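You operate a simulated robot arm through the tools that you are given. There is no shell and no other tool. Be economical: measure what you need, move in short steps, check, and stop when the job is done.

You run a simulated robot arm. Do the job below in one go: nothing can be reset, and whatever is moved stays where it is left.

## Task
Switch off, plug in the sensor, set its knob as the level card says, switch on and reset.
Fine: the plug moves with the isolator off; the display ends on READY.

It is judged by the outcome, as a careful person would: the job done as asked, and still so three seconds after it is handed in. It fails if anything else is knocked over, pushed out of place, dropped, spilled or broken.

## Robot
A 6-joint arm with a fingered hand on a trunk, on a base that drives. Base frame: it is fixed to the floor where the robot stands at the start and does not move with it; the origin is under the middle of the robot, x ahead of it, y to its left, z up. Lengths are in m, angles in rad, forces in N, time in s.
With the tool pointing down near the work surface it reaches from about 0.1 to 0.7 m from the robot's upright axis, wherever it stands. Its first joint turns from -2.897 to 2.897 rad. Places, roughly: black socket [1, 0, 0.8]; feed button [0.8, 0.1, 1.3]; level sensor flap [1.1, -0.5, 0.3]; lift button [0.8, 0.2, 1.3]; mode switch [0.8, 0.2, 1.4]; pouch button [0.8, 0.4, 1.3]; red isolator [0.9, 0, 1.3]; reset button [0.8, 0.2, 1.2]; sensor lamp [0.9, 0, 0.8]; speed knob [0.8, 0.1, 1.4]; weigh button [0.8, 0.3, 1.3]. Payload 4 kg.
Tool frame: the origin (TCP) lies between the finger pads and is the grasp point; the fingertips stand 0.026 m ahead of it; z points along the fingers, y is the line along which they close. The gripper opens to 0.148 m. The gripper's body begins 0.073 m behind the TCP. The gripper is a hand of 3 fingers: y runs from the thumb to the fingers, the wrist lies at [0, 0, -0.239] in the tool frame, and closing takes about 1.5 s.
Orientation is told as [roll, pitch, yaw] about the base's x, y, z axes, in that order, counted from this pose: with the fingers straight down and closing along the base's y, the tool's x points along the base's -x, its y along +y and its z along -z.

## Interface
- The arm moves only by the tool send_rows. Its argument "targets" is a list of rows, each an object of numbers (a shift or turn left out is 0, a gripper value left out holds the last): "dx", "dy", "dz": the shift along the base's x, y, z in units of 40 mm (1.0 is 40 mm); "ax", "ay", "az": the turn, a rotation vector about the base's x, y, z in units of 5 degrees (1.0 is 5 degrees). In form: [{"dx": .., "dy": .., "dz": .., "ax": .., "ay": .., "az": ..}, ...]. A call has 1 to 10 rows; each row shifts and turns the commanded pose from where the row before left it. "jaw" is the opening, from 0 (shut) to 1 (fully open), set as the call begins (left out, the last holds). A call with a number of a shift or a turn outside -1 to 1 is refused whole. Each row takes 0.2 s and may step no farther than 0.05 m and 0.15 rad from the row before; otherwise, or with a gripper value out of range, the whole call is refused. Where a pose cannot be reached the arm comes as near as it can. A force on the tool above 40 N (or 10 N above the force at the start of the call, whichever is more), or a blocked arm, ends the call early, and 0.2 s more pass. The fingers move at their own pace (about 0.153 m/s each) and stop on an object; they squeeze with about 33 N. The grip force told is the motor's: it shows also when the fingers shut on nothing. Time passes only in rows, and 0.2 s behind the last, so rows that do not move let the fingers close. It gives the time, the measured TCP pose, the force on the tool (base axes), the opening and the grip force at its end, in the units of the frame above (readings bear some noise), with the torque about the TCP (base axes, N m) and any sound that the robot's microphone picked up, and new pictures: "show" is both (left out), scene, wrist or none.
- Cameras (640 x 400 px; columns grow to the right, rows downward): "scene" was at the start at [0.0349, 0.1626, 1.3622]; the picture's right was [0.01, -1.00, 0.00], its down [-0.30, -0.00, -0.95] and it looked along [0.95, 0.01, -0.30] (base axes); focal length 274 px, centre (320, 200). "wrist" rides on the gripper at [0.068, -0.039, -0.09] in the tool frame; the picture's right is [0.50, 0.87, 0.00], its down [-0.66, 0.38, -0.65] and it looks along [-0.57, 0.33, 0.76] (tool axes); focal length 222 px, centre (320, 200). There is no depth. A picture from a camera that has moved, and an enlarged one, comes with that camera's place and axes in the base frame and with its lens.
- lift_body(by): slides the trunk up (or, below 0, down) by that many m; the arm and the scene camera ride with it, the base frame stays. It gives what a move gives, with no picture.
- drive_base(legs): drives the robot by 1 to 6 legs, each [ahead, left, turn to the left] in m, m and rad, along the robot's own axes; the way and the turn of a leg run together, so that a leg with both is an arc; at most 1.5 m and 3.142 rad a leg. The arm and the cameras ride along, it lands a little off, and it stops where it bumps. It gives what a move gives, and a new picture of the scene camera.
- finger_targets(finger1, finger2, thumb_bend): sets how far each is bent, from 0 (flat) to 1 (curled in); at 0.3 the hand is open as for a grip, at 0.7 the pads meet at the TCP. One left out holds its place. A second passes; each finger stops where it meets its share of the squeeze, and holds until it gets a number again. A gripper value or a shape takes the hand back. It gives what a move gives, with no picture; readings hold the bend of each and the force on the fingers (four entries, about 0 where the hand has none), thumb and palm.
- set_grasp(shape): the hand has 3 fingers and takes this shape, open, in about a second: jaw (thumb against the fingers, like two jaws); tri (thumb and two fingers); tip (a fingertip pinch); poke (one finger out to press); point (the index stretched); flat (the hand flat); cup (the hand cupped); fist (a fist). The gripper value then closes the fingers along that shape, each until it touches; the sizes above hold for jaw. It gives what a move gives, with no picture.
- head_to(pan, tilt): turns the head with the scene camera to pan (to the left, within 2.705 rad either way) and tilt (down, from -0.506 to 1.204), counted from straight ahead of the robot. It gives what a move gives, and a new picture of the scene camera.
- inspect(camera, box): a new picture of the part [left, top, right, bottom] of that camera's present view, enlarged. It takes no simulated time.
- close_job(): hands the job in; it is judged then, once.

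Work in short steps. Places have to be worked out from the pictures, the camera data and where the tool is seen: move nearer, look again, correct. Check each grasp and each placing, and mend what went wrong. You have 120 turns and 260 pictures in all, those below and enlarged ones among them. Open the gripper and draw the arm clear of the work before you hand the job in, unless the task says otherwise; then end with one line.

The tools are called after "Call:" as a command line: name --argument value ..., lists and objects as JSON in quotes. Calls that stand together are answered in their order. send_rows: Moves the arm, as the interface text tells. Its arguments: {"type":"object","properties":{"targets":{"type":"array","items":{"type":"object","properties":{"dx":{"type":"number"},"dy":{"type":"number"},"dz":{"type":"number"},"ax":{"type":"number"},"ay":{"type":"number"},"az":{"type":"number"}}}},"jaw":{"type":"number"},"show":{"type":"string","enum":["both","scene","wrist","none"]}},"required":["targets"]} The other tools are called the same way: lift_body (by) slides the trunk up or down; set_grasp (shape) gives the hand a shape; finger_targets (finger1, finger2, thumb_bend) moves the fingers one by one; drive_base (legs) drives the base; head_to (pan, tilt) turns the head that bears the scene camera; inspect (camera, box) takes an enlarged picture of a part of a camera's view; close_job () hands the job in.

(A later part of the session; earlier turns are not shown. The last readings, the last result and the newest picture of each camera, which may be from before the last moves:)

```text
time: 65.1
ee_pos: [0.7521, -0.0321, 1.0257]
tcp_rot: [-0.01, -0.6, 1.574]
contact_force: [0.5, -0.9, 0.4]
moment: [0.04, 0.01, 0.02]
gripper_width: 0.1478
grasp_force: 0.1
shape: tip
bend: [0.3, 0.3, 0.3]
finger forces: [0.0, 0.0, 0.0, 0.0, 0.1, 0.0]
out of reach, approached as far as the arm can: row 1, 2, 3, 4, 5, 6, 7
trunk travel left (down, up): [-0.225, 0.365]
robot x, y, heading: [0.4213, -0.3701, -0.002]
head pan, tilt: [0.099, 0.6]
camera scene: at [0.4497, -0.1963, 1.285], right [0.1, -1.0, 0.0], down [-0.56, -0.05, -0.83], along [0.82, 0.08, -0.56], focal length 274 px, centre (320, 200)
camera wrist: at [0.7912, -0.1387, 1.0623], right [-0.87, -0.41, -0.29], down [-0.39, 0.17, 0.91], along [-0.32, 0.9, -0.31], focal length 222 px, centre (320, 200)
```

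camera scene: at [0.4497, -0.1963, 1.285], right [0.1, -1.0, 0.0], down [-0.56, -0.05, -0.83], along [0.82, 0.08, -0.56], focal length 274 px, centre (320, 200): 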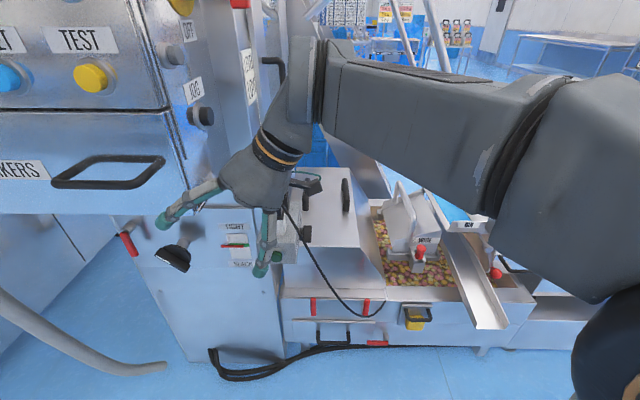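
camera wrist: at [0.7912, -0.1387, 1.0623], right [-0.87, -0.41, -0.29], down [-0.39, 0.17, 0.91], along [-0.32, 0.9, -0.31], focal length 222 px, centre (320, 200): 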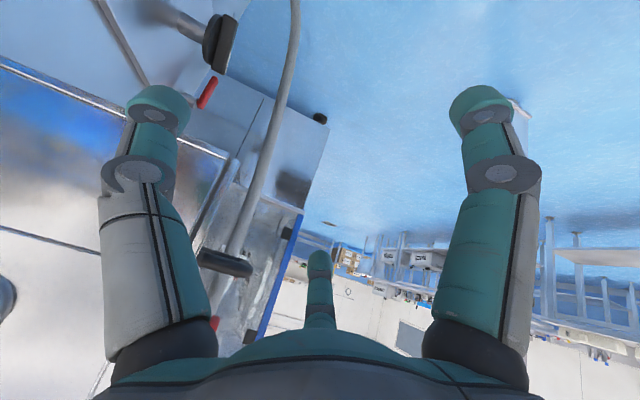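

From here this wrist pose is awkward. I'll undo the turn, then restand further to the right, around (0.70,-0.48), so the plug lies on a natural bearing.

Call:
send_rows --targets '[{"ax": -1, "dx": -0.5}, {"ax": -1, "dx": -0.5}, {"ax": -1, "dx": -0.5}, {"ax": -1, "dx": -0.5}, {"ax": -1, "dx": -0.5}, {"ax": -1, "dx": -0.5}, {"ax": -1}, {"az": -1}, {"az": -1}, {"az": -1}]' --show "none"

Call:
send_rows --targets '[{"az": -1}, {"az": -1}, {"az": -1}, {"az": -1}, {"az": -1}, {"az": -1}, {"az": -1}, {"az": -1}, {"az": -1}, {"az": -1}]'

```text
time: 67.3
ee_pos: [0.6334, -0.0309, 1.0255]
tcp_rot: [-0.002, 0.006, 1.316]
contact_force: [-0.1, -0.5, 1.2]
moment: [0.01, 0.0, -0.01]
gripper_width: 0.1481
grasp_force: 0.1
shape: tip
bend: [0.3, 0.3, 0.3]
finger forces: [0.0, 0.1, 0.1, 0.0, 0.1, 0.0]
trunk travel left (down, up): [-0.225, 0.365]
robot x, y, heading: [0.4222, -0.3634, -0.002]
head pan, tilt: [0.099, 0.6]
```

```text
time: 69.5
ee_pos: [0.6333, -0.0317, 1.0248]
tcp_rot: [-0.001, 0.006, 0.444]
contact_force: [-0.6, 0.9, 0.0]
moment: [0.02, 0.0, 0.0]
gripper_width: 0.1481
grasp_force: 0.1
shape: tip
bend: [0.3, 0.3, 0.3]
finger forces: [0.0, 0.1, 0.1, 0.0, 0.0, 0.0]
trunk travel left (down, up): [-0.225, 0.365]
robot x, y, heading: [0.4211, -0.3649, -0.005]
head pan, tilt: [0.099, 0.6]
camera scene: at [0.45, -0.1961, 1.285], right [0.1, -1.0, 0.0], down [-0.56, -0.05, -0.83], along [0.82, 0.08, -0.56], focal length 274 px, centre (320, 200)
camera wrist: at [0.5894, -0.0957, 1.1163], right [-0.82, 0.57, 0.0], down [0.43, 0.63, 0.65], along [0.37, 0.54, -0.76], focal length 222 px, centre (320, 200)
```

scene: 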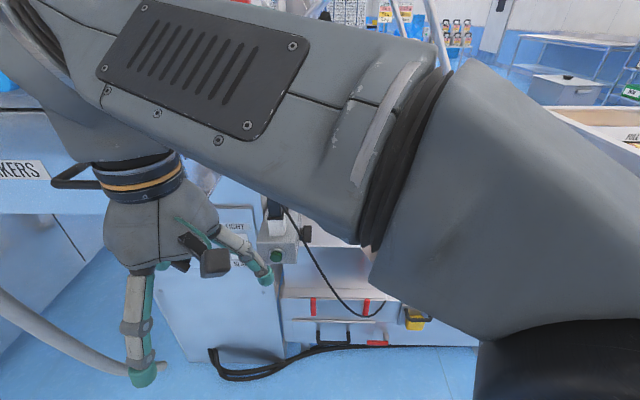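
wrist: 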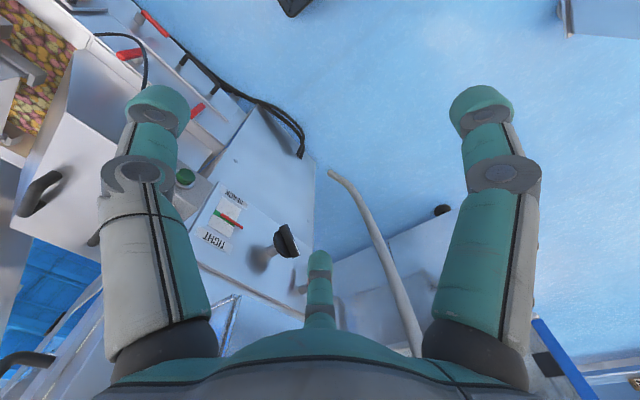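

I'll draw the hand in to about (0.64,-0.31), then drive to the new stand.

Call:
send_rows --targets '[{"dy": -1}, {"dy": -1}, {"dy": -1}, {"dy": -1}, {"dy": -1}, {"dy": -1}, {"dy": -1}]' --show "scene"

Call:
head_to --pan -0.4 --tilt 1.0

```text
time: 71.1
ee_pos: [0.6327, -0.3121, 1.0236]
tcp_rot: [-0.001, 0.007, 0.446]
contact_force: [0.2, -0.4, -0.6]
moment: [-0.02, 0.01, -0.01]
gripper_width: 0.1477
grasp_force: 0.0
shape: tip
bend: [0.3, 0.3, 0.3]
finger forces: [0.0, 0.0, 0.1, 0.0, 0.0, 0.1]
trunk travel left (down, up): [-0.225, 0.365]
robot x, y, heading: [0.4158, -0.3673, -0.003]
head pan, tilt: [0.099, 0.6]
camera scene: at [0.4502, -0.196, 1.2851], right [0.1, -1.0, 0.0], down [-0.56, -0.05, -0.82], along [0.82, 0.08, -0.57], focal length 274 px, centre (320, 200)
```

scene: 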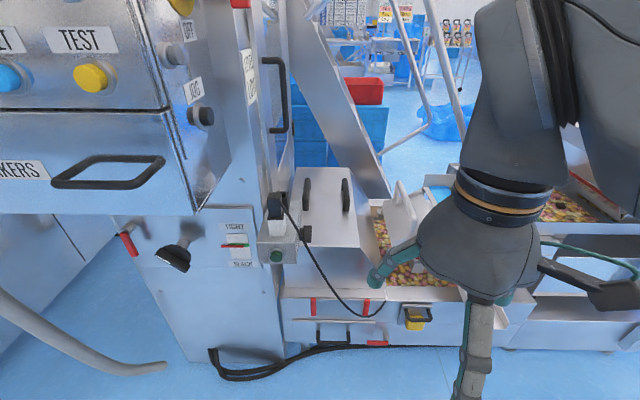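

```text
time: 72.0
ee_pos: [0.6319, -0.3128, 1.0246]
tcp_rot: [-0.001, 0.006, 0.444]
contact_force: [0.7, 0.3, -0.4]
moment: [0.03, -0.01, -0.01]
gripper_width: 0.1479
grasp_force: 0.1
shape: tip
bend: [0.3, 0.3, 0.3]
finger forces: [0.0, 0.0, 0.0, 0.0, 0.0, 0.0]
trunk travel left (down, up): [-0.225, 0.365]
robot x, y, heading: [0.4222, -0.366, -0.005]
head pan, tilt: [-0.4, 1.0]
camera scene: at [0.4261, -0.2319, 1.2531], right [-0.39, -0.92, 0.0], down [-0.77, 0.33, -0.54], along [0.5, -0.21, -0.84], focal length 274 px, centre (320, 200)
```

scene: 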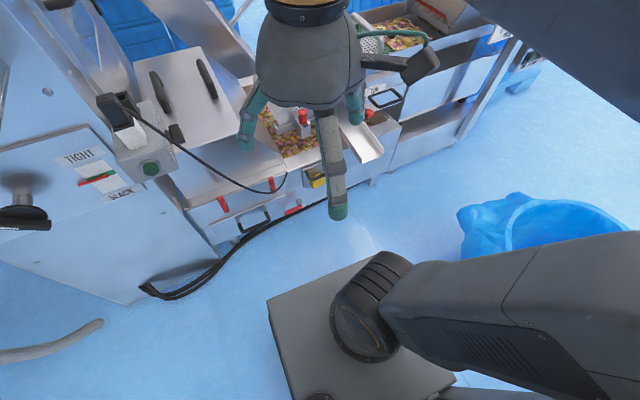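

There's room: the trough front is at x≈1.1 and the base front will be at about 1.0.

Call:
drive_base --legs '[[0.26, -0.11, 0]]'

Call:
head_to --pan 0.6 --tilt 0.8

Call:
inspect --camera "scene" --box '[200, 100, 440, 300]'

```text
time: 74.0
ee_pos: [0.8925, -0.4219, 1.0243]
tcp_rot: [-0.001, 0.006, 0.443]
contact_force: [-0.1, -0.5, 0.1]
moment: [0.02, 0.02, 0.01]
gripper_width: 0.1478
grasp_force: 0.1
shape: tip
bend: [0.3, 0.3, 0.3]
finger forces: [0.0, 0.0, 0.0, 0.0, 0.1, 0.1]
trunk travel left (down, up): [-0.225, 0.365]
robot x, y, heading: [0.6824, -0.4809, -0.004]
head pan, tilt: [-0.4, 1.0]
camera scene: at [0.6855, -0.3423, 1.253], right [-0.39, -0.92, 0.0], down [-0.77, 0.33, -0.54], along [0.5, -0.21, -0.84], focal length 274 px, centre (320, 200)
```

scene: 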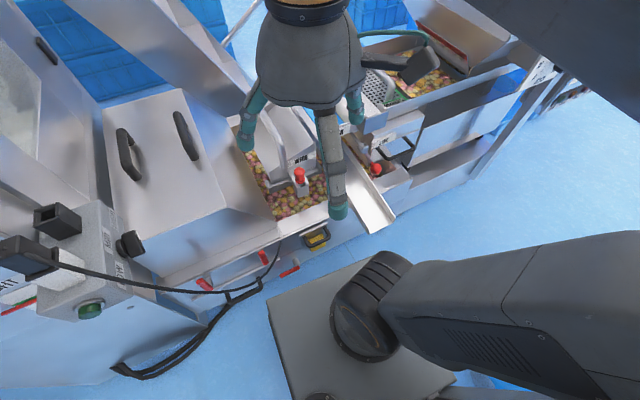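

```text
time: 75.2
ee_pos: [0.8919, -0.4223, 1.0244]
tcp_rot: [-0.002, 0.008, 0.442]
contact_force: [-0.3, 0.2, 0.3]
moment: [-0.01, -0.04, 0.02]
gripper_width: 0.1479
grasp_force: 0.0
shape: tip
bend: [0.3, 0.3, 0.3]
finger forces: [0.0, 0.1, 0.1, 0.0, 0.1, 0.0]
trunk travel left (down, up): [-0.225, 0.365]
robot x, y, heading: [0.6799, -0.4727, -0.001]
head pan, tilt: [0.6, 0.799]
camera scene: at [0.6884, -0.2697, 1.2681], right [0.56, -0.83, 0.0], down [-0.59, -0.4, -0.7], along [0.58, 0.39, -0.72], focal length 274 px, centre (320, 200)
```

scene: 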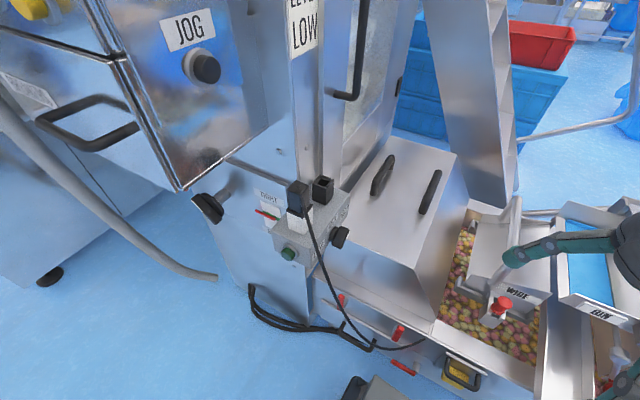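

```text
2.00 times, centred on (320, 200) of scene
camera zoom: at [0.6884, -0.2697, 1.2681], right [0.56, -0.83, 0.0], down [-0.59, -0.4, -0.7], along [0.58, 0.39, -0.72], focal length 548 px, centre (320, 200)
```

zoom: 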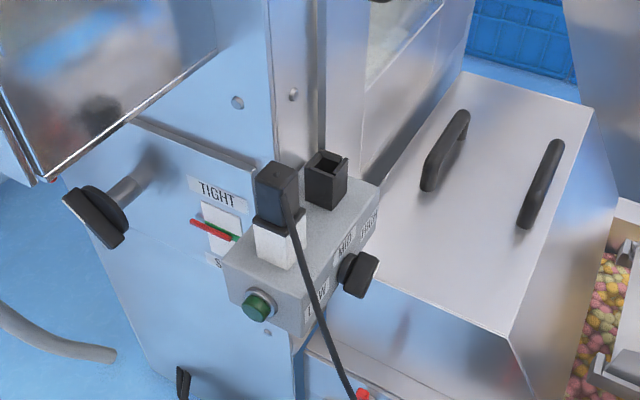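

Call:
inspect --camera "scene" --box '[265, 160, 365, 270]'

```text
3.64 times, centred on (315, 215) of scene
camera zoom: at [0.6884, -0.2697, 1.2681], right [0.56, -0.83, 0.0], down [-0.59, -0.4, -0.7], along [0.58, 0.39, -0.72], focal length 997 px, centre (338, 146)
```

zoom: 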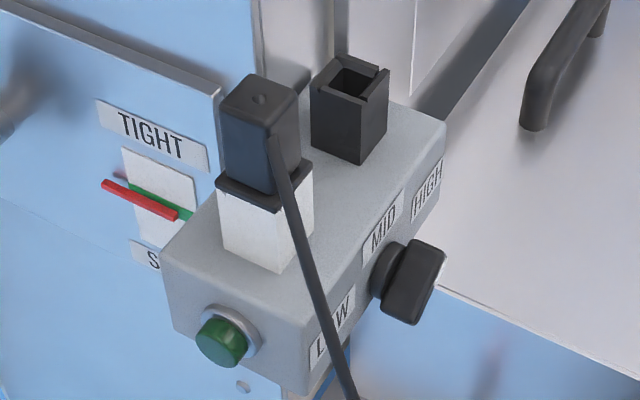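

Good view. Plug top ≈(0.956,-0.043,0.94); socket ≈(1.02,-0.053,0.91). I'll yaw the hand to close along x, clear of everything.

Call:
send_rows --targets '[{"az": 1, "dy": 0.5}, {"az": 1, "dy": 0.5}, {"az": 1, "dy": 0.5}, {"az": 1}, {"az": 1}, {"az": 1}, {"az": 1}, {"az": 1}, {"az": 1}, {"az": 1}]' --show "none"

Call:
send_rows --targets '[{"az": 1}, {"az": 1}, {"az": 0.9}, {"ax": 1}, {"ax": 1}, {"ax": 1}, {"ax": 1}, {"ax": 1}, {"ax": 1}, {"ax": 1}]'

```text
time: 77.4
ee_pos: [0.8919, -0.3619, 1.0236]
tcp_rot: [0.0, 0.008, 1.319]
contact_force: [-0.1, 0.3, -0.5]
moment: [-0.03, -0.01, -0.01]
gripper_width: 0.1479
grasp_force: 0.2
shape: tip
bend: [0.3, 0.3, 0.3]
finger forces: [0.0, 0.1, 0.1, 0.1, 0.1, 0.0]
trunk travel left (down, up): [-0.225, 0.365]
robot x, y, heading: [0.6783, -0.4749, -0.006]
head pan, tilt: [0.6, 0.799]
```

```text
time: 79.8
ee_pos: [0.845, -0.2609, 0.9698]
tcp_rot: [0.136, -0.514, 1.51]
contact_force: [0.4, 0.0, 0.2]
moment: [0.03, -0.03, -0.04]
gripper_width: 0.1479
grasp_force: 0.0
shape: tip
bend: [0.3, 0.3, 0.3]
finger forces: [0.1, 0.1, 0.1, 0.1, 0.1, 0.1]
out of reach, approached as far as the arm can: row 1, 2, 3, 4, 5, 6, 7, 8, 9, 10
trunk travel left (down, up): [-0.225, 0.365]
robot x, y, heading: [0.6771, -0.4758, -0.006]
head pan, tilt: [0.6, 0.799]
stopped in row 10: the arm was blocked; the commanded pose is now the measured one
camera scene: at [0.6883, -0.2696, 1.2725], right [0.56, -0.83, 0.0], down [-0.59, -0.4, -0.7], along [0.58, 0.39, -0.72], focal length 274 px, centre (320, 200)
camera wrist: at [0.8898, -0.3638, 1.0095], right [-0.89, -0.44, -0.14], down [-0.27, 0.25, 0.93], along [-0.38, 0.86, -0.34], focal length 222 px, centre (320, 200)
```

scene: 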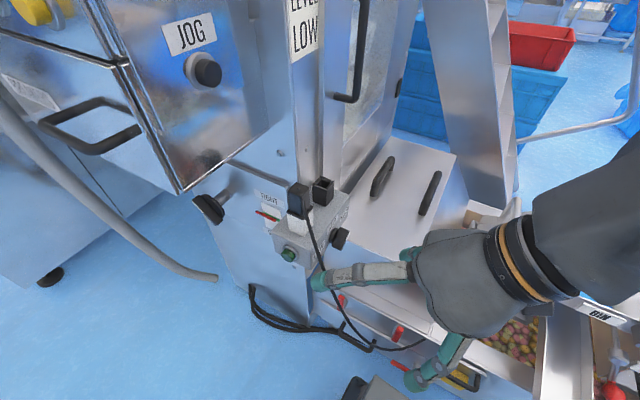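
wrist: 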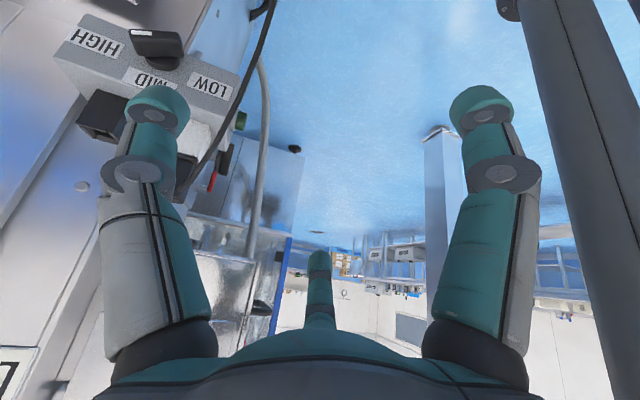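

This stand is too near for the tilted hand. It's better to copy the isolator pose (tool along +y), which worked from (0.42,-0.37), with the trunk low. First I'll lift the hand clear of the cable.

Call:
send_rows --targets '[{"dz": 0.7, "dy": -0.4}, {"dz": 0.7, "dy": -0.4}, {"dz": 0.7, "dx": -0.3}]'

Call:
inspect --camera "wrist" --box '[30, 0, 310, 200]'

```text
time: 80.6
ee_pos: [0.8227, -0.2711, 1.0504]
tcp_rot: [0.153, -0.495, 1.495]
contact_force: [-0.5, -0.1, -1.6]
moment: [0.02, 0.01, -0.01]
gripper_width: 0.1482
grasp_force: 0.0
shape: tip
bend: [0.3, 0.3, 0.3]
finger forces: [0.0, 0.0, 0.0, 0.0, 0.1, 0.0]
out of reach, approached as far as the arm can: row 1, 2
trunk travel left (down, up): [-0.225, 0.365]
robot x, y, heading: [0.6809, -0.4814, -0.002]
head pan, tilt: [0.6, 0.799]
camera scene: at [0.6883, -0.2696, 1.2747], right [0.56, -0.83, 0.0], down [-0.59, -0.4, -0.7], along [0.58, 0.39, -0.72], focal length 274 px, centre (320, 200)
camera wrist: at [0.8681, -0.3721, 1.0918], right [-0.89, -0.44, -0.12], down [-0.25, 0.26, 0.93], along [-0.38, 0.86, -0.34], focal length 222 px, centre (320, 200)
```

scene: 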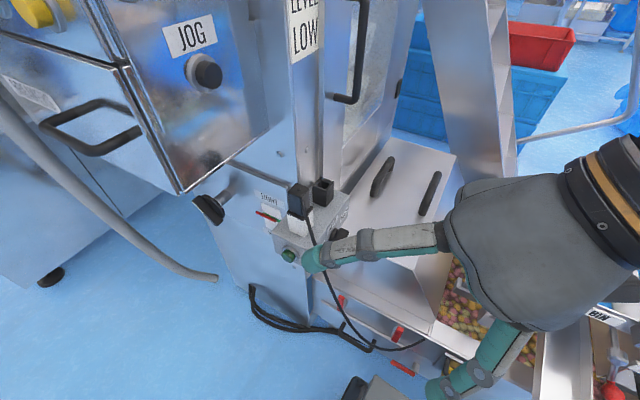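
wrist: 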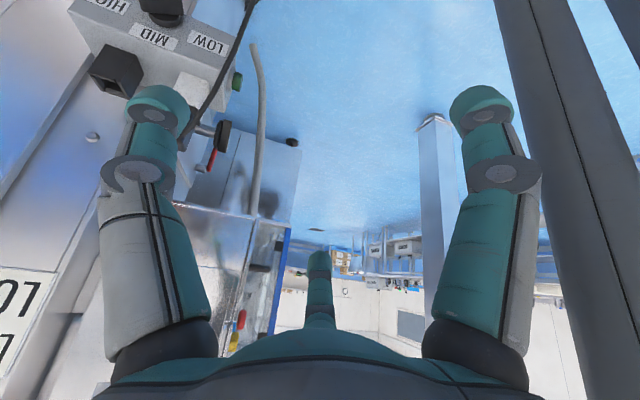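

```text
2.00 times, centred on (170, 100) of wrist
camera zoom: at [0.8681, -0.3721, 1.0918], right [-0.89, -0.44, -0.12], down [-0.25, 0.26, 0.93], along [-0.38, 0.86, -0.34], focal length 444 px, centre (620, 400)
```

zoom: 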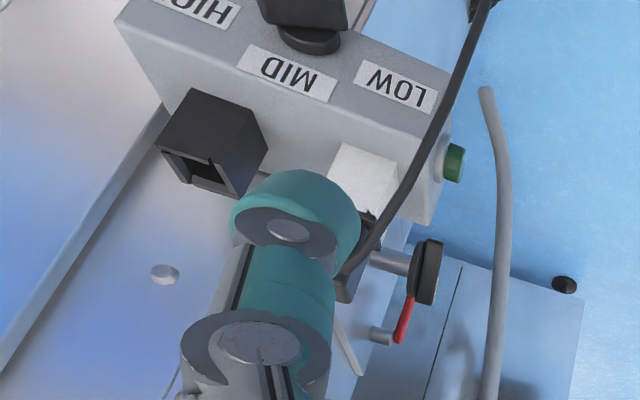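

The hand is clear of the cable. From this bearing the tilted pose may still work nearer the plug, so I'll step to (0.956,-0.19,1.05) and correct the orientation.

Call:
send_rows --targets '[{"dy": 0.9, "dx": 0.3, "ax": 0.22, "ay": -0.4}, {"dy": 0.6, "dx": 0.75, "ax": 0.22, "ay": -0.4}, {"dx": 0.9, "dy": 0.3, "ax": 0.22, "ay": -0.4}, {"dx": 0.9, "dy": 0.2, "ax": 0.22, "ay": -0.4}, {"dx": 0.5}]'

```text
time: 81.8
ee_pos: [0.9506, -0.1893, 1.0535]
tcp_rot: [-0.04, -0.598, 1.601]
contact_force: [0.7, -0.1, 0.1]
moment: [0.01, -0.03, 0.0]
gripper_width: 0.148
grasp_force: 0.1
shape: tip
bend: [0.3, 0.3, 0.3]
finger forces: [0.0, 0.0, 0.1, 0.0, 0.1, 0.1]
out of reach, approached as far as the arm can: row 5
trunk travel left (down, up): [-0.225, 0.365]
robot x, y, heading: [0.6831, -0.4797, 0.0]
head pan, tilt: [0.6, 0.799]
camera scene: at [0.6883, -0.2697, 1.2681], right [0.56, -0.83, 0.0], down [-0.59, -0.4, -0.7], along [0.58, 0.39, -0.72], focal length 274 px, centre (320, 200)
camera wrist: at [0.9899, -0.2954, 1.0916], right [-0.85, -0.42, -0.31], down [-0.41, 0.17, 0.9], along [-0.32, 0.89, -0.32], focal length 222 px, centre (320, 200)
```

scene: 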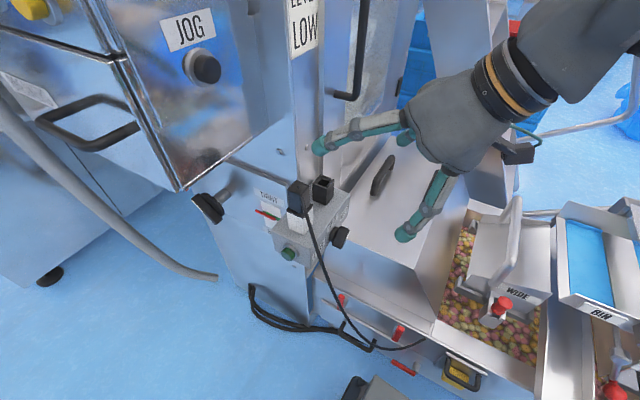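
wrist: 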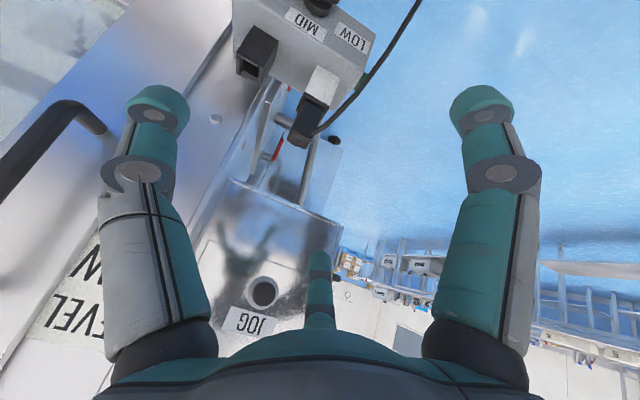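

The pose is good. Now I'll see which finger is which by curling finger2.

Call:
finger_targets --finger2 1.0

Call:
inspect --camera "wrist" --box '[0, 0, 640, 400]'

```text
time: 82.8
ee_pos: [0.9517, -0.1892, 1.0535]
tcp_rot: [-0.043, -0.597, 1.598]
contact_force: [0.2, -0.9, -0.4]
moment: [0.05, 0.0, 0.01]
gripper_width: 0.1267
grasp_force: 0.0
shape: fingers
bend: [0.3, 1.0, 0.3]
finger forces: [0.0, 0.0, 0.1, 0.1, 0.0, 0.0]
trunk travel left (down, up): [-0.225, 0.365]
robot x, y, heading: [0.6805, -0.4773, -0.0]
head pan, tilt: [0.6, 0.799]
```

```text
1.00 times, centred on (320, 200) of wrist (not enlarged: the box is as wide or as high as the picture)
camera zoom: at [0.9896, -0.2955, 1.0915], right [-0.85, -0.42, -0.31], down [-0.41, 0.17, 0.9], along [-0.32, 0.89, -0.32], focal length 222 px, centre (320, 200)
```

zoom: 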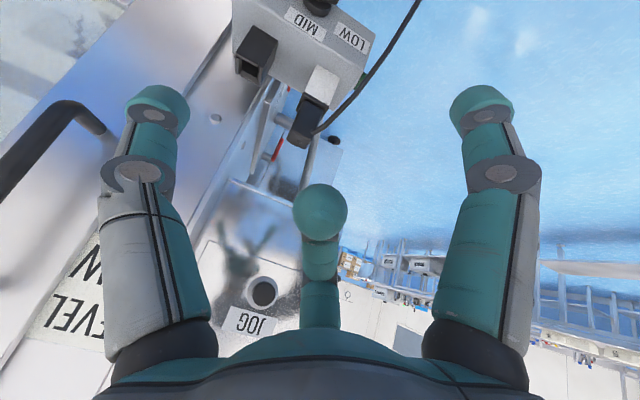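

Finger2 is the wall-side one. I'll see how the tip pinch closes in free air, with the tilt reduced to about 15° so finger2 stays above the plug.

Call:
set_grasp --shape "tip"

Call:
send_rows --targets '[{"ax": 1}, {"ax": 1}, {"ax": 1}, {"ax": 1}, {}, {}, {}]' --jaw 0.0

Call:
inspect --camera "scene" --box '[260, 40, 500, 260]'

```text
time: 83.7
ee_pos: [0.9514, -0.1888, 1.0533]
tcp_rot: [-0.04, -0.596, 1.596]
contact_force: [0.1, 0.3, 0.2]
moment: [-0.01, 0.04, 0.02]
gripper_width: 0.148
grasp_force: 0.1
shape: tip
bend: [0.3, 0.3, 0.3]
finger forces: [0.1, 0.0, 0.0, 0.0, 0.0, 0.1]
trunk travel left (down, up): [-0.225, 0.365]
robot x, y, heading: [0.6798, -0.4776, -0.003]
head pan, tilt: [0.6, 0.799]
```

```text
time: 85.3
ee_pos: [0.9089, -0.1398, 1.0683]
tcp_rot: [-0.059, -0.945, 1.611]
contact_force: [-0.3, -0.2, -0.1]
moment: [-0.02, 0.01, -0.01]
gripper_width: 0.0001
grasp_force: 32.6
shape: tip
bend: [0.7, 0.7, 0.7]
finger forces: [0.0, 0.1, 0.0, 0.0, 0.0, 0.0]
out of reach, approached as far as the arm can: row 1, 2, 3, 4
trunk travel left (down, up): [-0.225, 0.365]
robot x, y, heading: [0.6804, -0.4761, -0.004]
head pan, tilt: [0.6, 0.799]
camera scene: at [0.6884, -0.2696, 1.2681], right [0.56, -0.83, 0.0], down [-0.59, -0.4, -0.7], along [0.58, 0.39, -0.72], focal length 274 px, centre (320, 200)
camera wrist: at [0.9475, -0.2532, 1.0681], right [-0.85, -0.29, -0.43], down [-0.41, -0.14, 0.9], along [-0.32, 0.95, 0.01], focal length 222 px, centre (320, 200)
```

scene: 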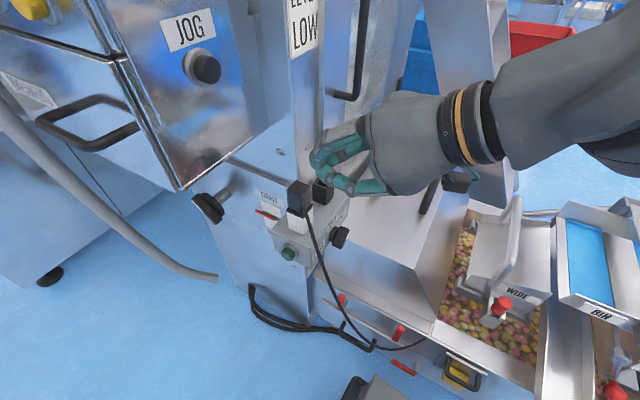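
wrist: 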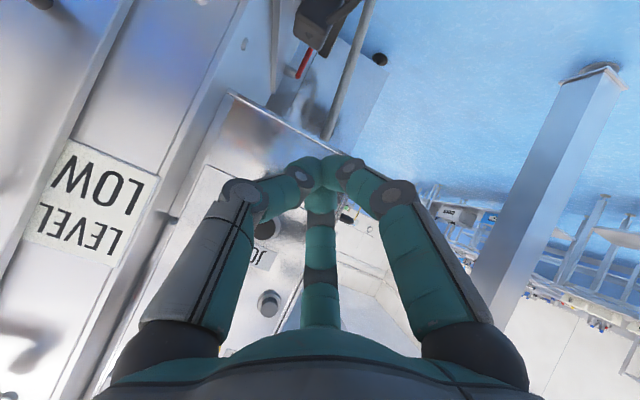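

```text
1.82 times, centred on (380, 150) of scene
camera zoom: at [0.6884, -0.2696, 1.2681], right [0.56, -0.83, 0.0], down [-0.59, -0.4, -0.7], along [0.58, 0.39, -0.72], focal length 498 px, centre (211, 291)
```

zoom: 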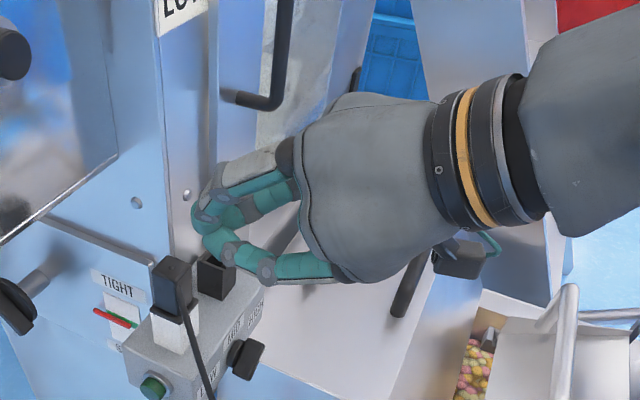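

All three fingers converge at the TCP, like a 3-jaw chuck. I'll half-open and move to a pre-grasp at (0.956,-0.125,0.985), in line with the plug.

Call:
send_rows --targets '[{"dy": -0.3, "dx": 0.3}, {"dx": 0.9, "dy": 0.2}, {"dz": -0.7}, {"dz": -0.7}, {"dz": -0.6}, {}]' --jaw 0.5

Call:
inspect --camera "scene" --box '[260, 100, 440, 260]'

```text
time: 86.7
ee_pos: [0.9097, -0.101, 1.0131]
tcp_rot: [-0.059, -0.942, 1.612]
contact_force: [-0.5, 0.6, -0.3]
moment: [0.01, -0.01, 0.0]
gripper_width: 0.0735
grasp_force: 0.1
shape: tip
bend: [0.36, 0.36, 0.7]
finger forces: [0.0, 0.1, 0.0, 0.0, 0.1, 0.0]
out of reach, approached as far as the arm can: row 1, 2, 3, 4, 5
trunk travel left (down, up): [-0.225, 0.365]
robot x, y, heading: [0.6791, -0.4737, -0.007]
head pan, tilt: [0.6, 0.799]
camera scene: at [0.6884, -0.2696, 1.2681], right [0.56, -0.83, 0.0], down [-0.59, -0.4, -0.7], along [0.58, 0.39, -0.72], focal length 274 px, centre (320, 200)
camera wrist: at [0.9481, -0.2136, 1.0134], right [-0.85, -0.29, -0.43], down [-0.41, -0.14, 0.9], along [-0.32, 0.95, 0.0], focal length 222 px, centre (320, 200)
```

scene: 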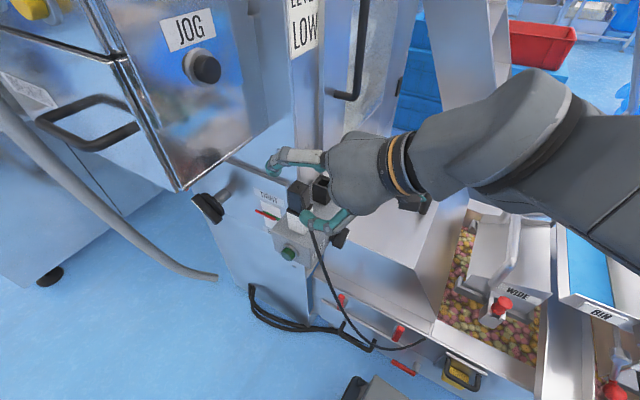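
wrist: 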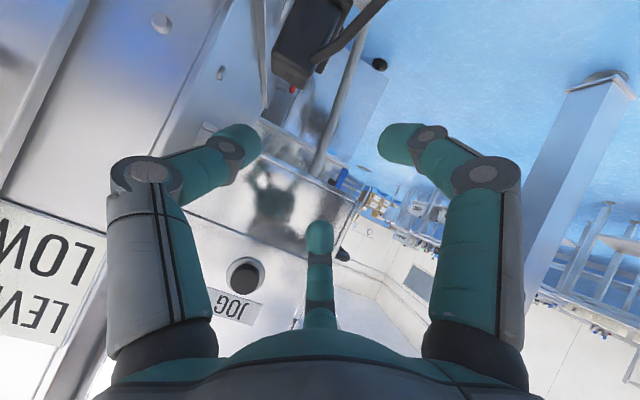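

```text
2.50 times, centred on (350, 180) of scene
camera zoom: at [0.6884, -0.2696, 1.2681], right [0.56, -0.83, 0.0], down [-0.59, -0.4, -0.7], along [0.58, 0.39, -0.72], focal length 685 px, centre (245, 250)
```

zoom: 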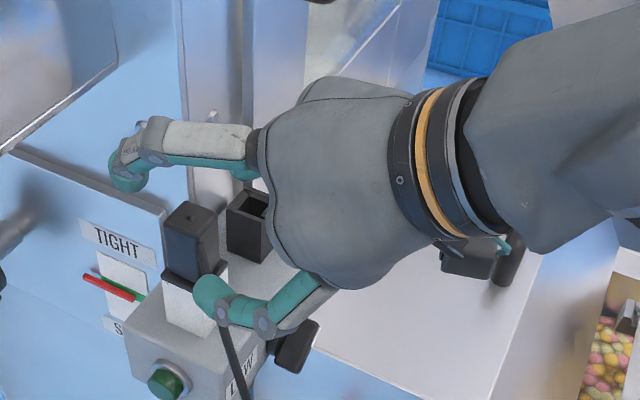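

The reach constraint is holding x at 0.91 here. I'll back the hand off and shift the base +0.06 m in x so the plug's bearing suits the wrist.

Call:
send_rows --targets '[{"dy": -0.6, "dz": 0.6}, {"dy": -0.6, "dz": 0.6}, {"dy": -0.6, "dz": 0.6}]' --show "none"

Call:
drive_base --legs '[[0.06, -0.02, 0]]'

Call:
send_rows --targets '[{"dx": 0.5}, {"dz": -0.5}]'

```text
time: 87.5
ee_pos: [0.8986, -0.1602, 1.0917]
tcp_rot: [-0.058, -0.946, 1.614]
contact_force: [0.4, -0.7, -0.4]
moment: [0.0, -0.01, 0.03]
gripper_width: 0.0736
grasp_force: 0.0
shape: tip
bend: [0.36, 0.36, 0.7]
finger forces: [0.0, 0.1, 0.0, 0.0, 0.0, 0.0]
out of reach, approached as far as the arm can: row 2, 3
trunk travel left (down, up): [-0.225, 0.365]
robot x, y, heading: [0.6792, -0.4812, -0.005]
head pan, tilt: [0.6, 0.799]
```

```text
time: 88.5
ee_pos: [0.9573, -0.1814, 1.0894]
tcp_rot: [-0.059, -0.946, 1.613]
contact_force: [-0.8, -0.1, 0.7]
moment: [-0.03, 0.0, -0.05]
gripper_width: 0.0737
grasp_force: 0.0
shape: tip
bend: [0.36, 0.36, 0.7]
finger forces: [0.0, 0.0, 0.1, 0.0, 0.1, 0.1]
trunk travel left (down, up): [-0.225, 0.365]
robot x, y, heading: [0.7407, -0.4959, -0.001]
head pan, tilt: [0.6, 0.799]
camera scene: at [0.748, -0.2899, 1.2681], right [0.56, -0.83, 0.0], down [-0.59, -0.4, -0.7], along [0.58, 0.39, -0.72], focal length 274 px, centre (320, 200)
```

scene: 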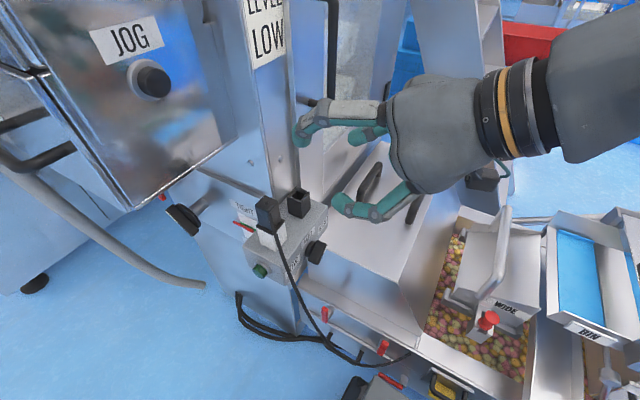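

```text
time: 89.1
ee_pos: [0.9657, -0.1692, 1.075]
tcp_rot: [-0.06, -0.943, 1.612]
contact_force: [0.0, -0.7, -0.7]
moment: [0.01, -0.02, 0.01]
gripper_width: 0.0736
grasp_force: 0.0
shape: tip
bend: [0.36, 0.36, 0.7]
finger forces: [0.0, 0.0, 0.0, 0.1, 0.0, 0.0]
out of reach, approached as far as the arm can: row 1, 2
trunk travel left (down, up): [-0.225, 0.365]
robot x, y, heading: [0.7388, -0.4951, -0.0]
head pan, tilt: [0.6, 0.799]
camera scene: at [0.7482, -0.29, 1.2681], right [0.56, -0.83, 0.0], down [-0.59, -0.4, -0.7], along [0.58, 0.39, -0.72], focal length 274 px, centre (320, 200)
camera wrist: at [1.0045, -0.2816, 1.0752], right [-0.85, -0.29, -0.43], down [-0.41, -0.14, 0.9], along [-0.32, 0.95, 0.0], focal length 222 px, centre (320, 200)
```

scene: 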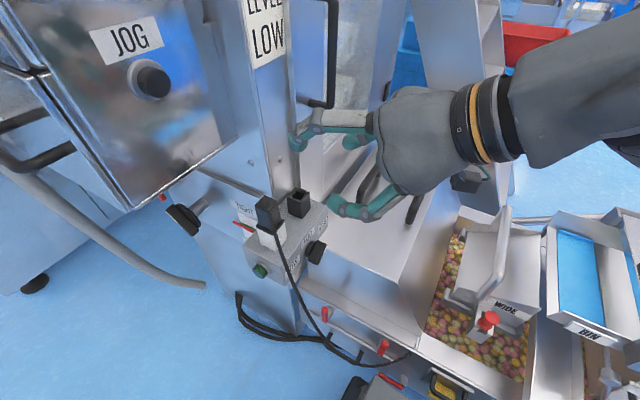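
wrist: 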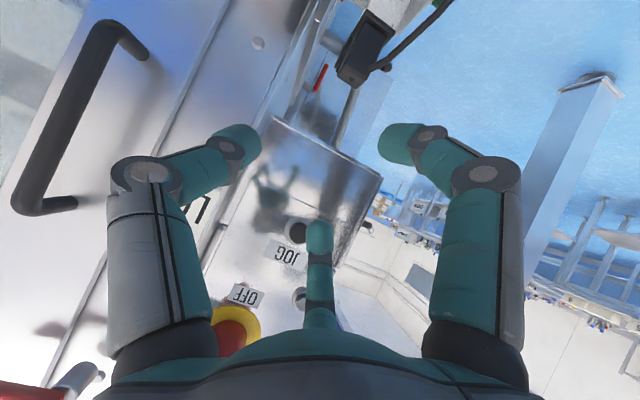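

I'll set a symmetric half-open pinch and move down toward the plug, stopping short to check.

Call:
finger_targets --finger1 0.48 --finger2 0.48 --thumb_bend 0.52

Call:
send_rows --targets '[{"dy": 0.4, "dz": -0.6}, {"dy": 0.5, "dz": -0.6}, {"dy": 0.5, "dz": -0.6}, {"dy": 0.3, "dz": -0.5}]'

Call:
inspect --camera "scene" --box '[200, 100, 400, 280]'

```text
time: 90.1
ee_pos: [0.9671, -0.1682, 1.0748]
tcp_rot: [-0.059, -0.942, 1.609]
contact_force: [-1.1, 0.8, 0.7]
moment: [0.01, -0.03, -0.02]
gripper_width: 0.0625
grasp_force: 0.0
shape: fingers
bend: [0.48, 0.48, 0.52]
finger forces: [0.0, 0.1, 0.0, 0.0, 0.1, 0.0]
trunk travel left (down, up): [-0.225, 0.365]
robot x, y, heading: [0.7419, -0.4992, -0.004]
head pan, tilt: [0.6, 0.799]
```

```text
time: 91.1
ee_pos: [0.9633, -0.0986, 0.9851]
tcp_rot: [-0.059, -0.938, 1.61]
contact_force: [0.5, -0.2, 0.0]
moment: [0.01, 0.0, 0.01]
gripper_width: 0.0623
grasp_force: 0.1
shape: fingers
bend: [0.48, 0.48, 0.52]
finger forces: [0.0, 0.0, 0.0, 0.1, 0.1, 0.0]
out of reach, approached as far as the arm can: row 4
trunk travel left (down, up): [-0.225, 0.365]
robot x, y, heading: [0.74, -0.4974, -0.006]
head pan, tilt: [0.6, 0.799]
camera scene: at [0.7481, -0.2901, 1.2682], right [0.56, -0.83, 0.0], down [-0.59, -0.4, -0.7], along [0.58, 0.39, -0.72], focal length 274 px, centre (320, 200)
camera wrist: at [1.0017, -0.2118, 0.9853], right [-0.85, -0.29, -0.43], down [-0.41, -0.14, 0.9], along [-0.32, 0.95, 0.0], focal length 222 px, centre (320, 200)
```

scene: 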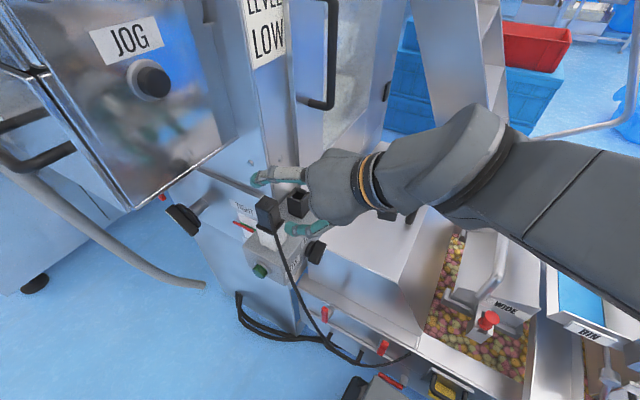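
wrist: 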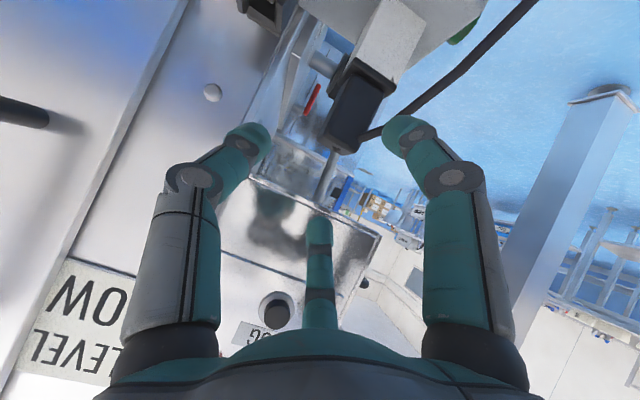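

```text
2.22 times, centred on (300, 190) of scene
camera zoom: at [0.7481, -0.2901, 1.2682], right [0.56, -0.83, 0.0], down [-0.59, -0.4, -0.7], along [0.58, 0.39, -0.72], focal length 609 px, centre (364, 222)
```

zoom: 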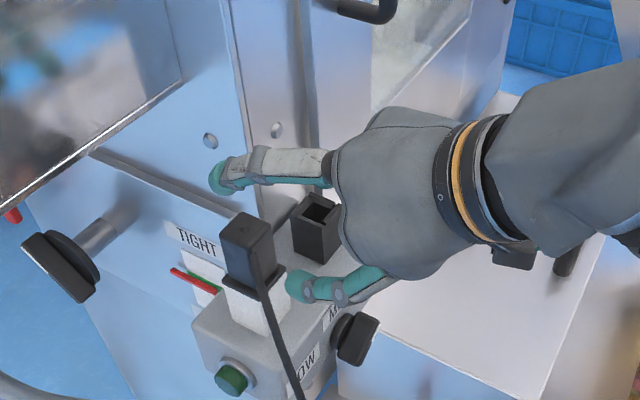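

The plug sits close to the front fingers. I'll shift -x 0.02, then finish the approach to about (0.944,-0.06,0.937).

Call:
send_rows --targets '[{"dx": -0.5}, {"dy": 0.3, "dz": -0.4}, {"dy": 0.35, "dz": -0.4}, {"dy": 0.3, "dz": -0.4}]'

Call:
inspect --camera "scene" --box '[220, 140, 340, 260]'

```text
time: 92.1
ee_pos: [0.9385, -0.0584, 0.9447]
tcp_rot: [-0.059, -0.939, 1.612]
contact_force: [-0.2, 0.2, 0.3]
moment: [-0.02, 0.0, -0.02]
gripper_width: 0.0622
grasp_force: 0.1
shape: fingers
bend: [0.48, 0.48, 0.52]
finger forces: [0.1, 0.1, 0.0, 0.0, 0.0, 0.0]
out of reach, approached as far as the arm can: row 4
trunk travel left (down, up): [-0.225, 0.365]
robot x, y, heading: [0.7383, -0.4952, -0.005]
head pan, tilt: [0.6, 0.799]
camera scene: at [0.7481, -0.2901, 1.2682], right [0.56, -0.83, 0.0], down [-0.59, -0.4, -0.7], along [0.58, 0.39, -0.72], focal length 274 px, centre (320, 200)
camera wrist: at [0.9767, -0.1716, 0.9454], right [-0.85, -0.29, -0.43], down [-0.41, -0.14, 0.9], along [-0.32, 0.95, 0.0], focal length 222 px, centre (320, 200)
```

scene: 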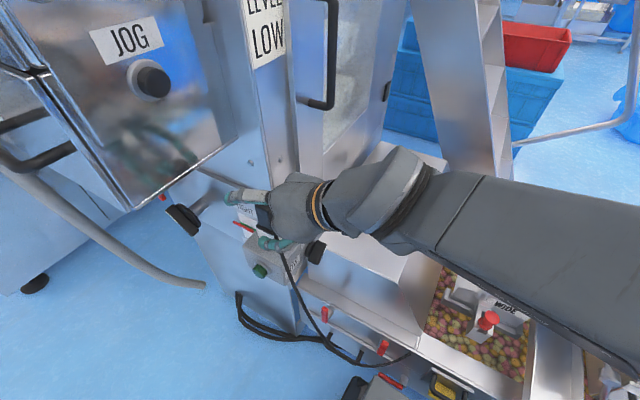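
wrist: 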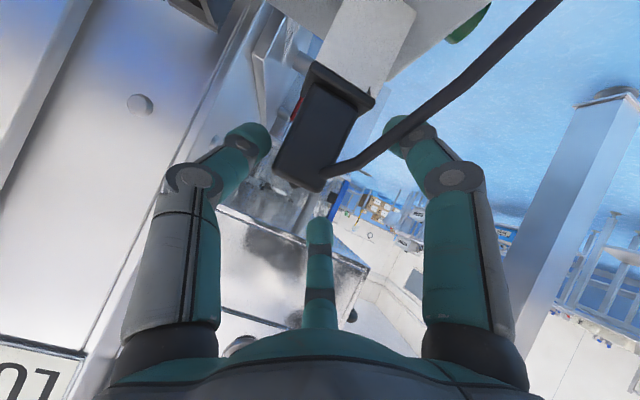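

```text
3.33 times, centred on (280, 200) of scene
camera zoom: at [0.7481, -0.2901, 1.2682], right [0.56, -0.83, 0.0], down [-0.59, -0.4, -0.7], along [0.58, 0.39, -0.72], focal length 914 px, centre (453, 200)
```

zoom: 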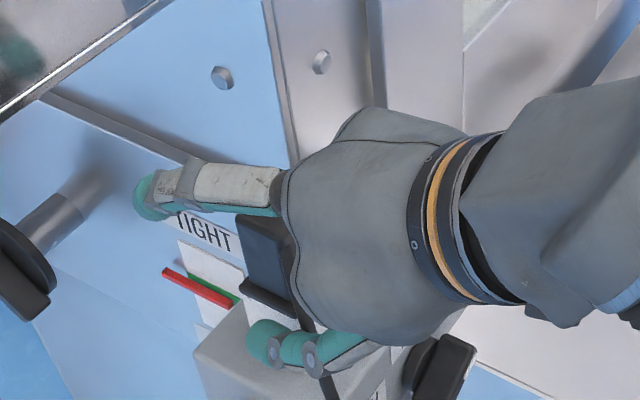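

The plug sits between thumb and fingers, with the cable on the outside. I'll close the fingers on it.

Call:
finger_targets --finger1 0.75 --finger2 0.75 --thumb_bend 0.6

Call:
inspect --camera "wrist" --box '[120, 20, 520, 270]'

```text
time: 93.1
ee_pos: [0.9378, -0.0584, 0.9456]
tcp_rot: [-0.059, -0.94, 1.613]
contact_force: [-1.2, -0.4, 2.1]
moment: [-0.06, 0.07, -0.01]
gripper_width: 0.0275
grasp_force: 9.4
shape: fingers
bend: [0.72, 0.72, 0.58]
finger forces: [7.1, 6.3, 0.0, 0.0, 5.6, 0.0]
trunk travel left (down, up): [-0.225, 0.365]
robot x, y, heading: [0.7377, -0.4974, -0.007]
head pan, tilt: [0.6, 0.799]
```

```text
1.60 times, centred on (320, 145) of wrist
camera zoom: at [0.9768, -0.1716, 0.9456], right [-0.85, -0.29, -0.43], down [-0.41, -0.14, 0.9], along [-0.32, 0.95, 0.0], focal length 355 px, centre (320, 288)
```

zoom: 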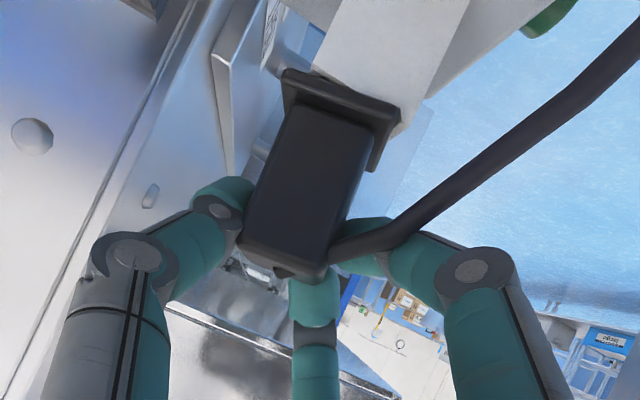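

All three touch the plug (27 mm). I'll firm up the grip.

Call:
finger_targets --finger1 0.9 --finger2 0.9 --thumb_bend 0.7

Call:
send_rows --targets '[{"dz": 0.25}, {"dz": 0.25}, {"dz": 0.25}]'

Call:
inspect --camera "scene" --box '[220, 140, 340, 260]'

```text
time: 94.1
ee_pos: [0.9391, -0.0586, 0.9455]
tcp_rot: [-0.059, -0.94, 1.613]
contact_force: [1.0, 0.0, 1.5]
moment: [0.0, -0.03, 0.02]
gripper_width: 0.0263
grasp_force: 21.8
shape: fingers
bend: [0.75, 0.74, 0.62]
finger forces: [14.2, 12.0, 0.0, 0.0, 17.3, 0.0]
trunk travel left (down, up): [-0.225, 0.365]
robot x, y, heading: [0.7393, -0.4993, -0.002]
head pan, tilt: [0.6, 0.799]
```

```text
time: 94.9
ee_pos: [0.9386, -0.0582, 0.9747]
tcp_rot: [-0.056, -0.945, 1.614]
contact_force: [-0.1, -1.2, -0.9]
moment: [-0.11, 0.0, -0.02]
gripper_width: 0.0258
grasp_force: 21.4
shape: fingers
bend: [0.75, 0.74, 0.62]
finger forces: [14.8, 12.2, 0.0, 0.0, 16.4, 0.0]
trunk travel left (down, up): [-0.225, 0.365]
robot x, y, heading: [0.7392, -0.4989, -0.001]
head pan, tilt: [0.6, 0.799]
camera scene: at [0.7482, -0.29, 1.2681], right [0.56, -0.83, 0.0], down [-0.59, -0.4, -0.7], along [0.58, 0.39, -0.72], focal length 274 px, centre (320, 200)
camera wrist: at [0.9777, -0.1709, 0.9753], right [-0.85, -0.29, -0.43], down [-0.41, -0.15, 0.9], along [-0.32, 0.95, 0.01], focal length 222 px, centre (320, 200)
```

scene: 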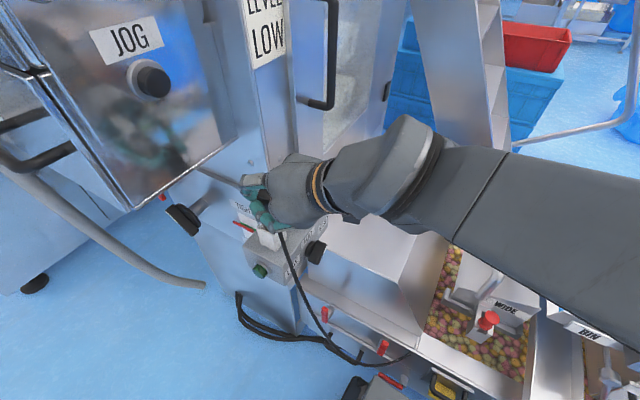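
wrist: 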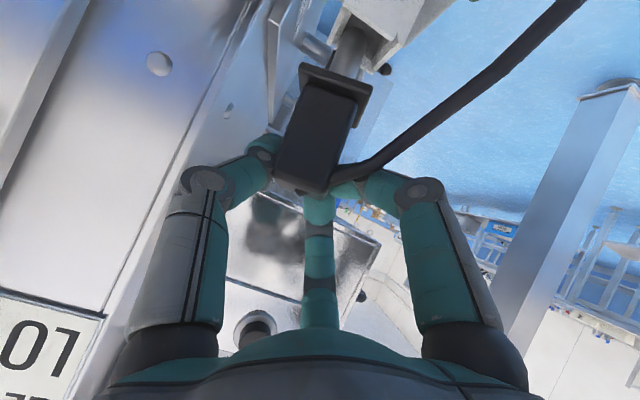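

```text
3.33 times, centred on (280, 200) of scene
camera zoom: at [0.7482, -0.29, 1.2681], right [0.56, -0.83, 0.0], down [-0.59, -0.4, -0.7], along [0.58, 0.39, -0.72], focal length 914 px, centre (453, 200)
```

zoom: 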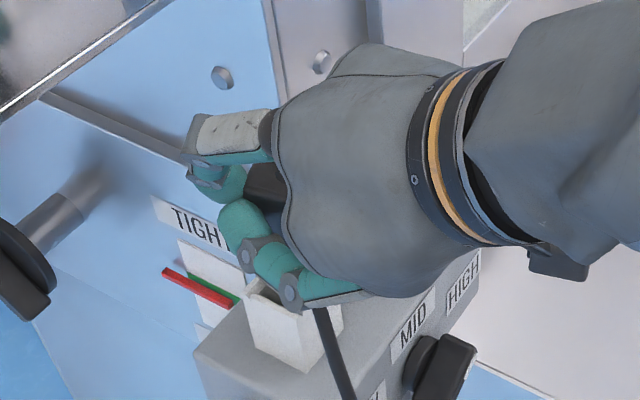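

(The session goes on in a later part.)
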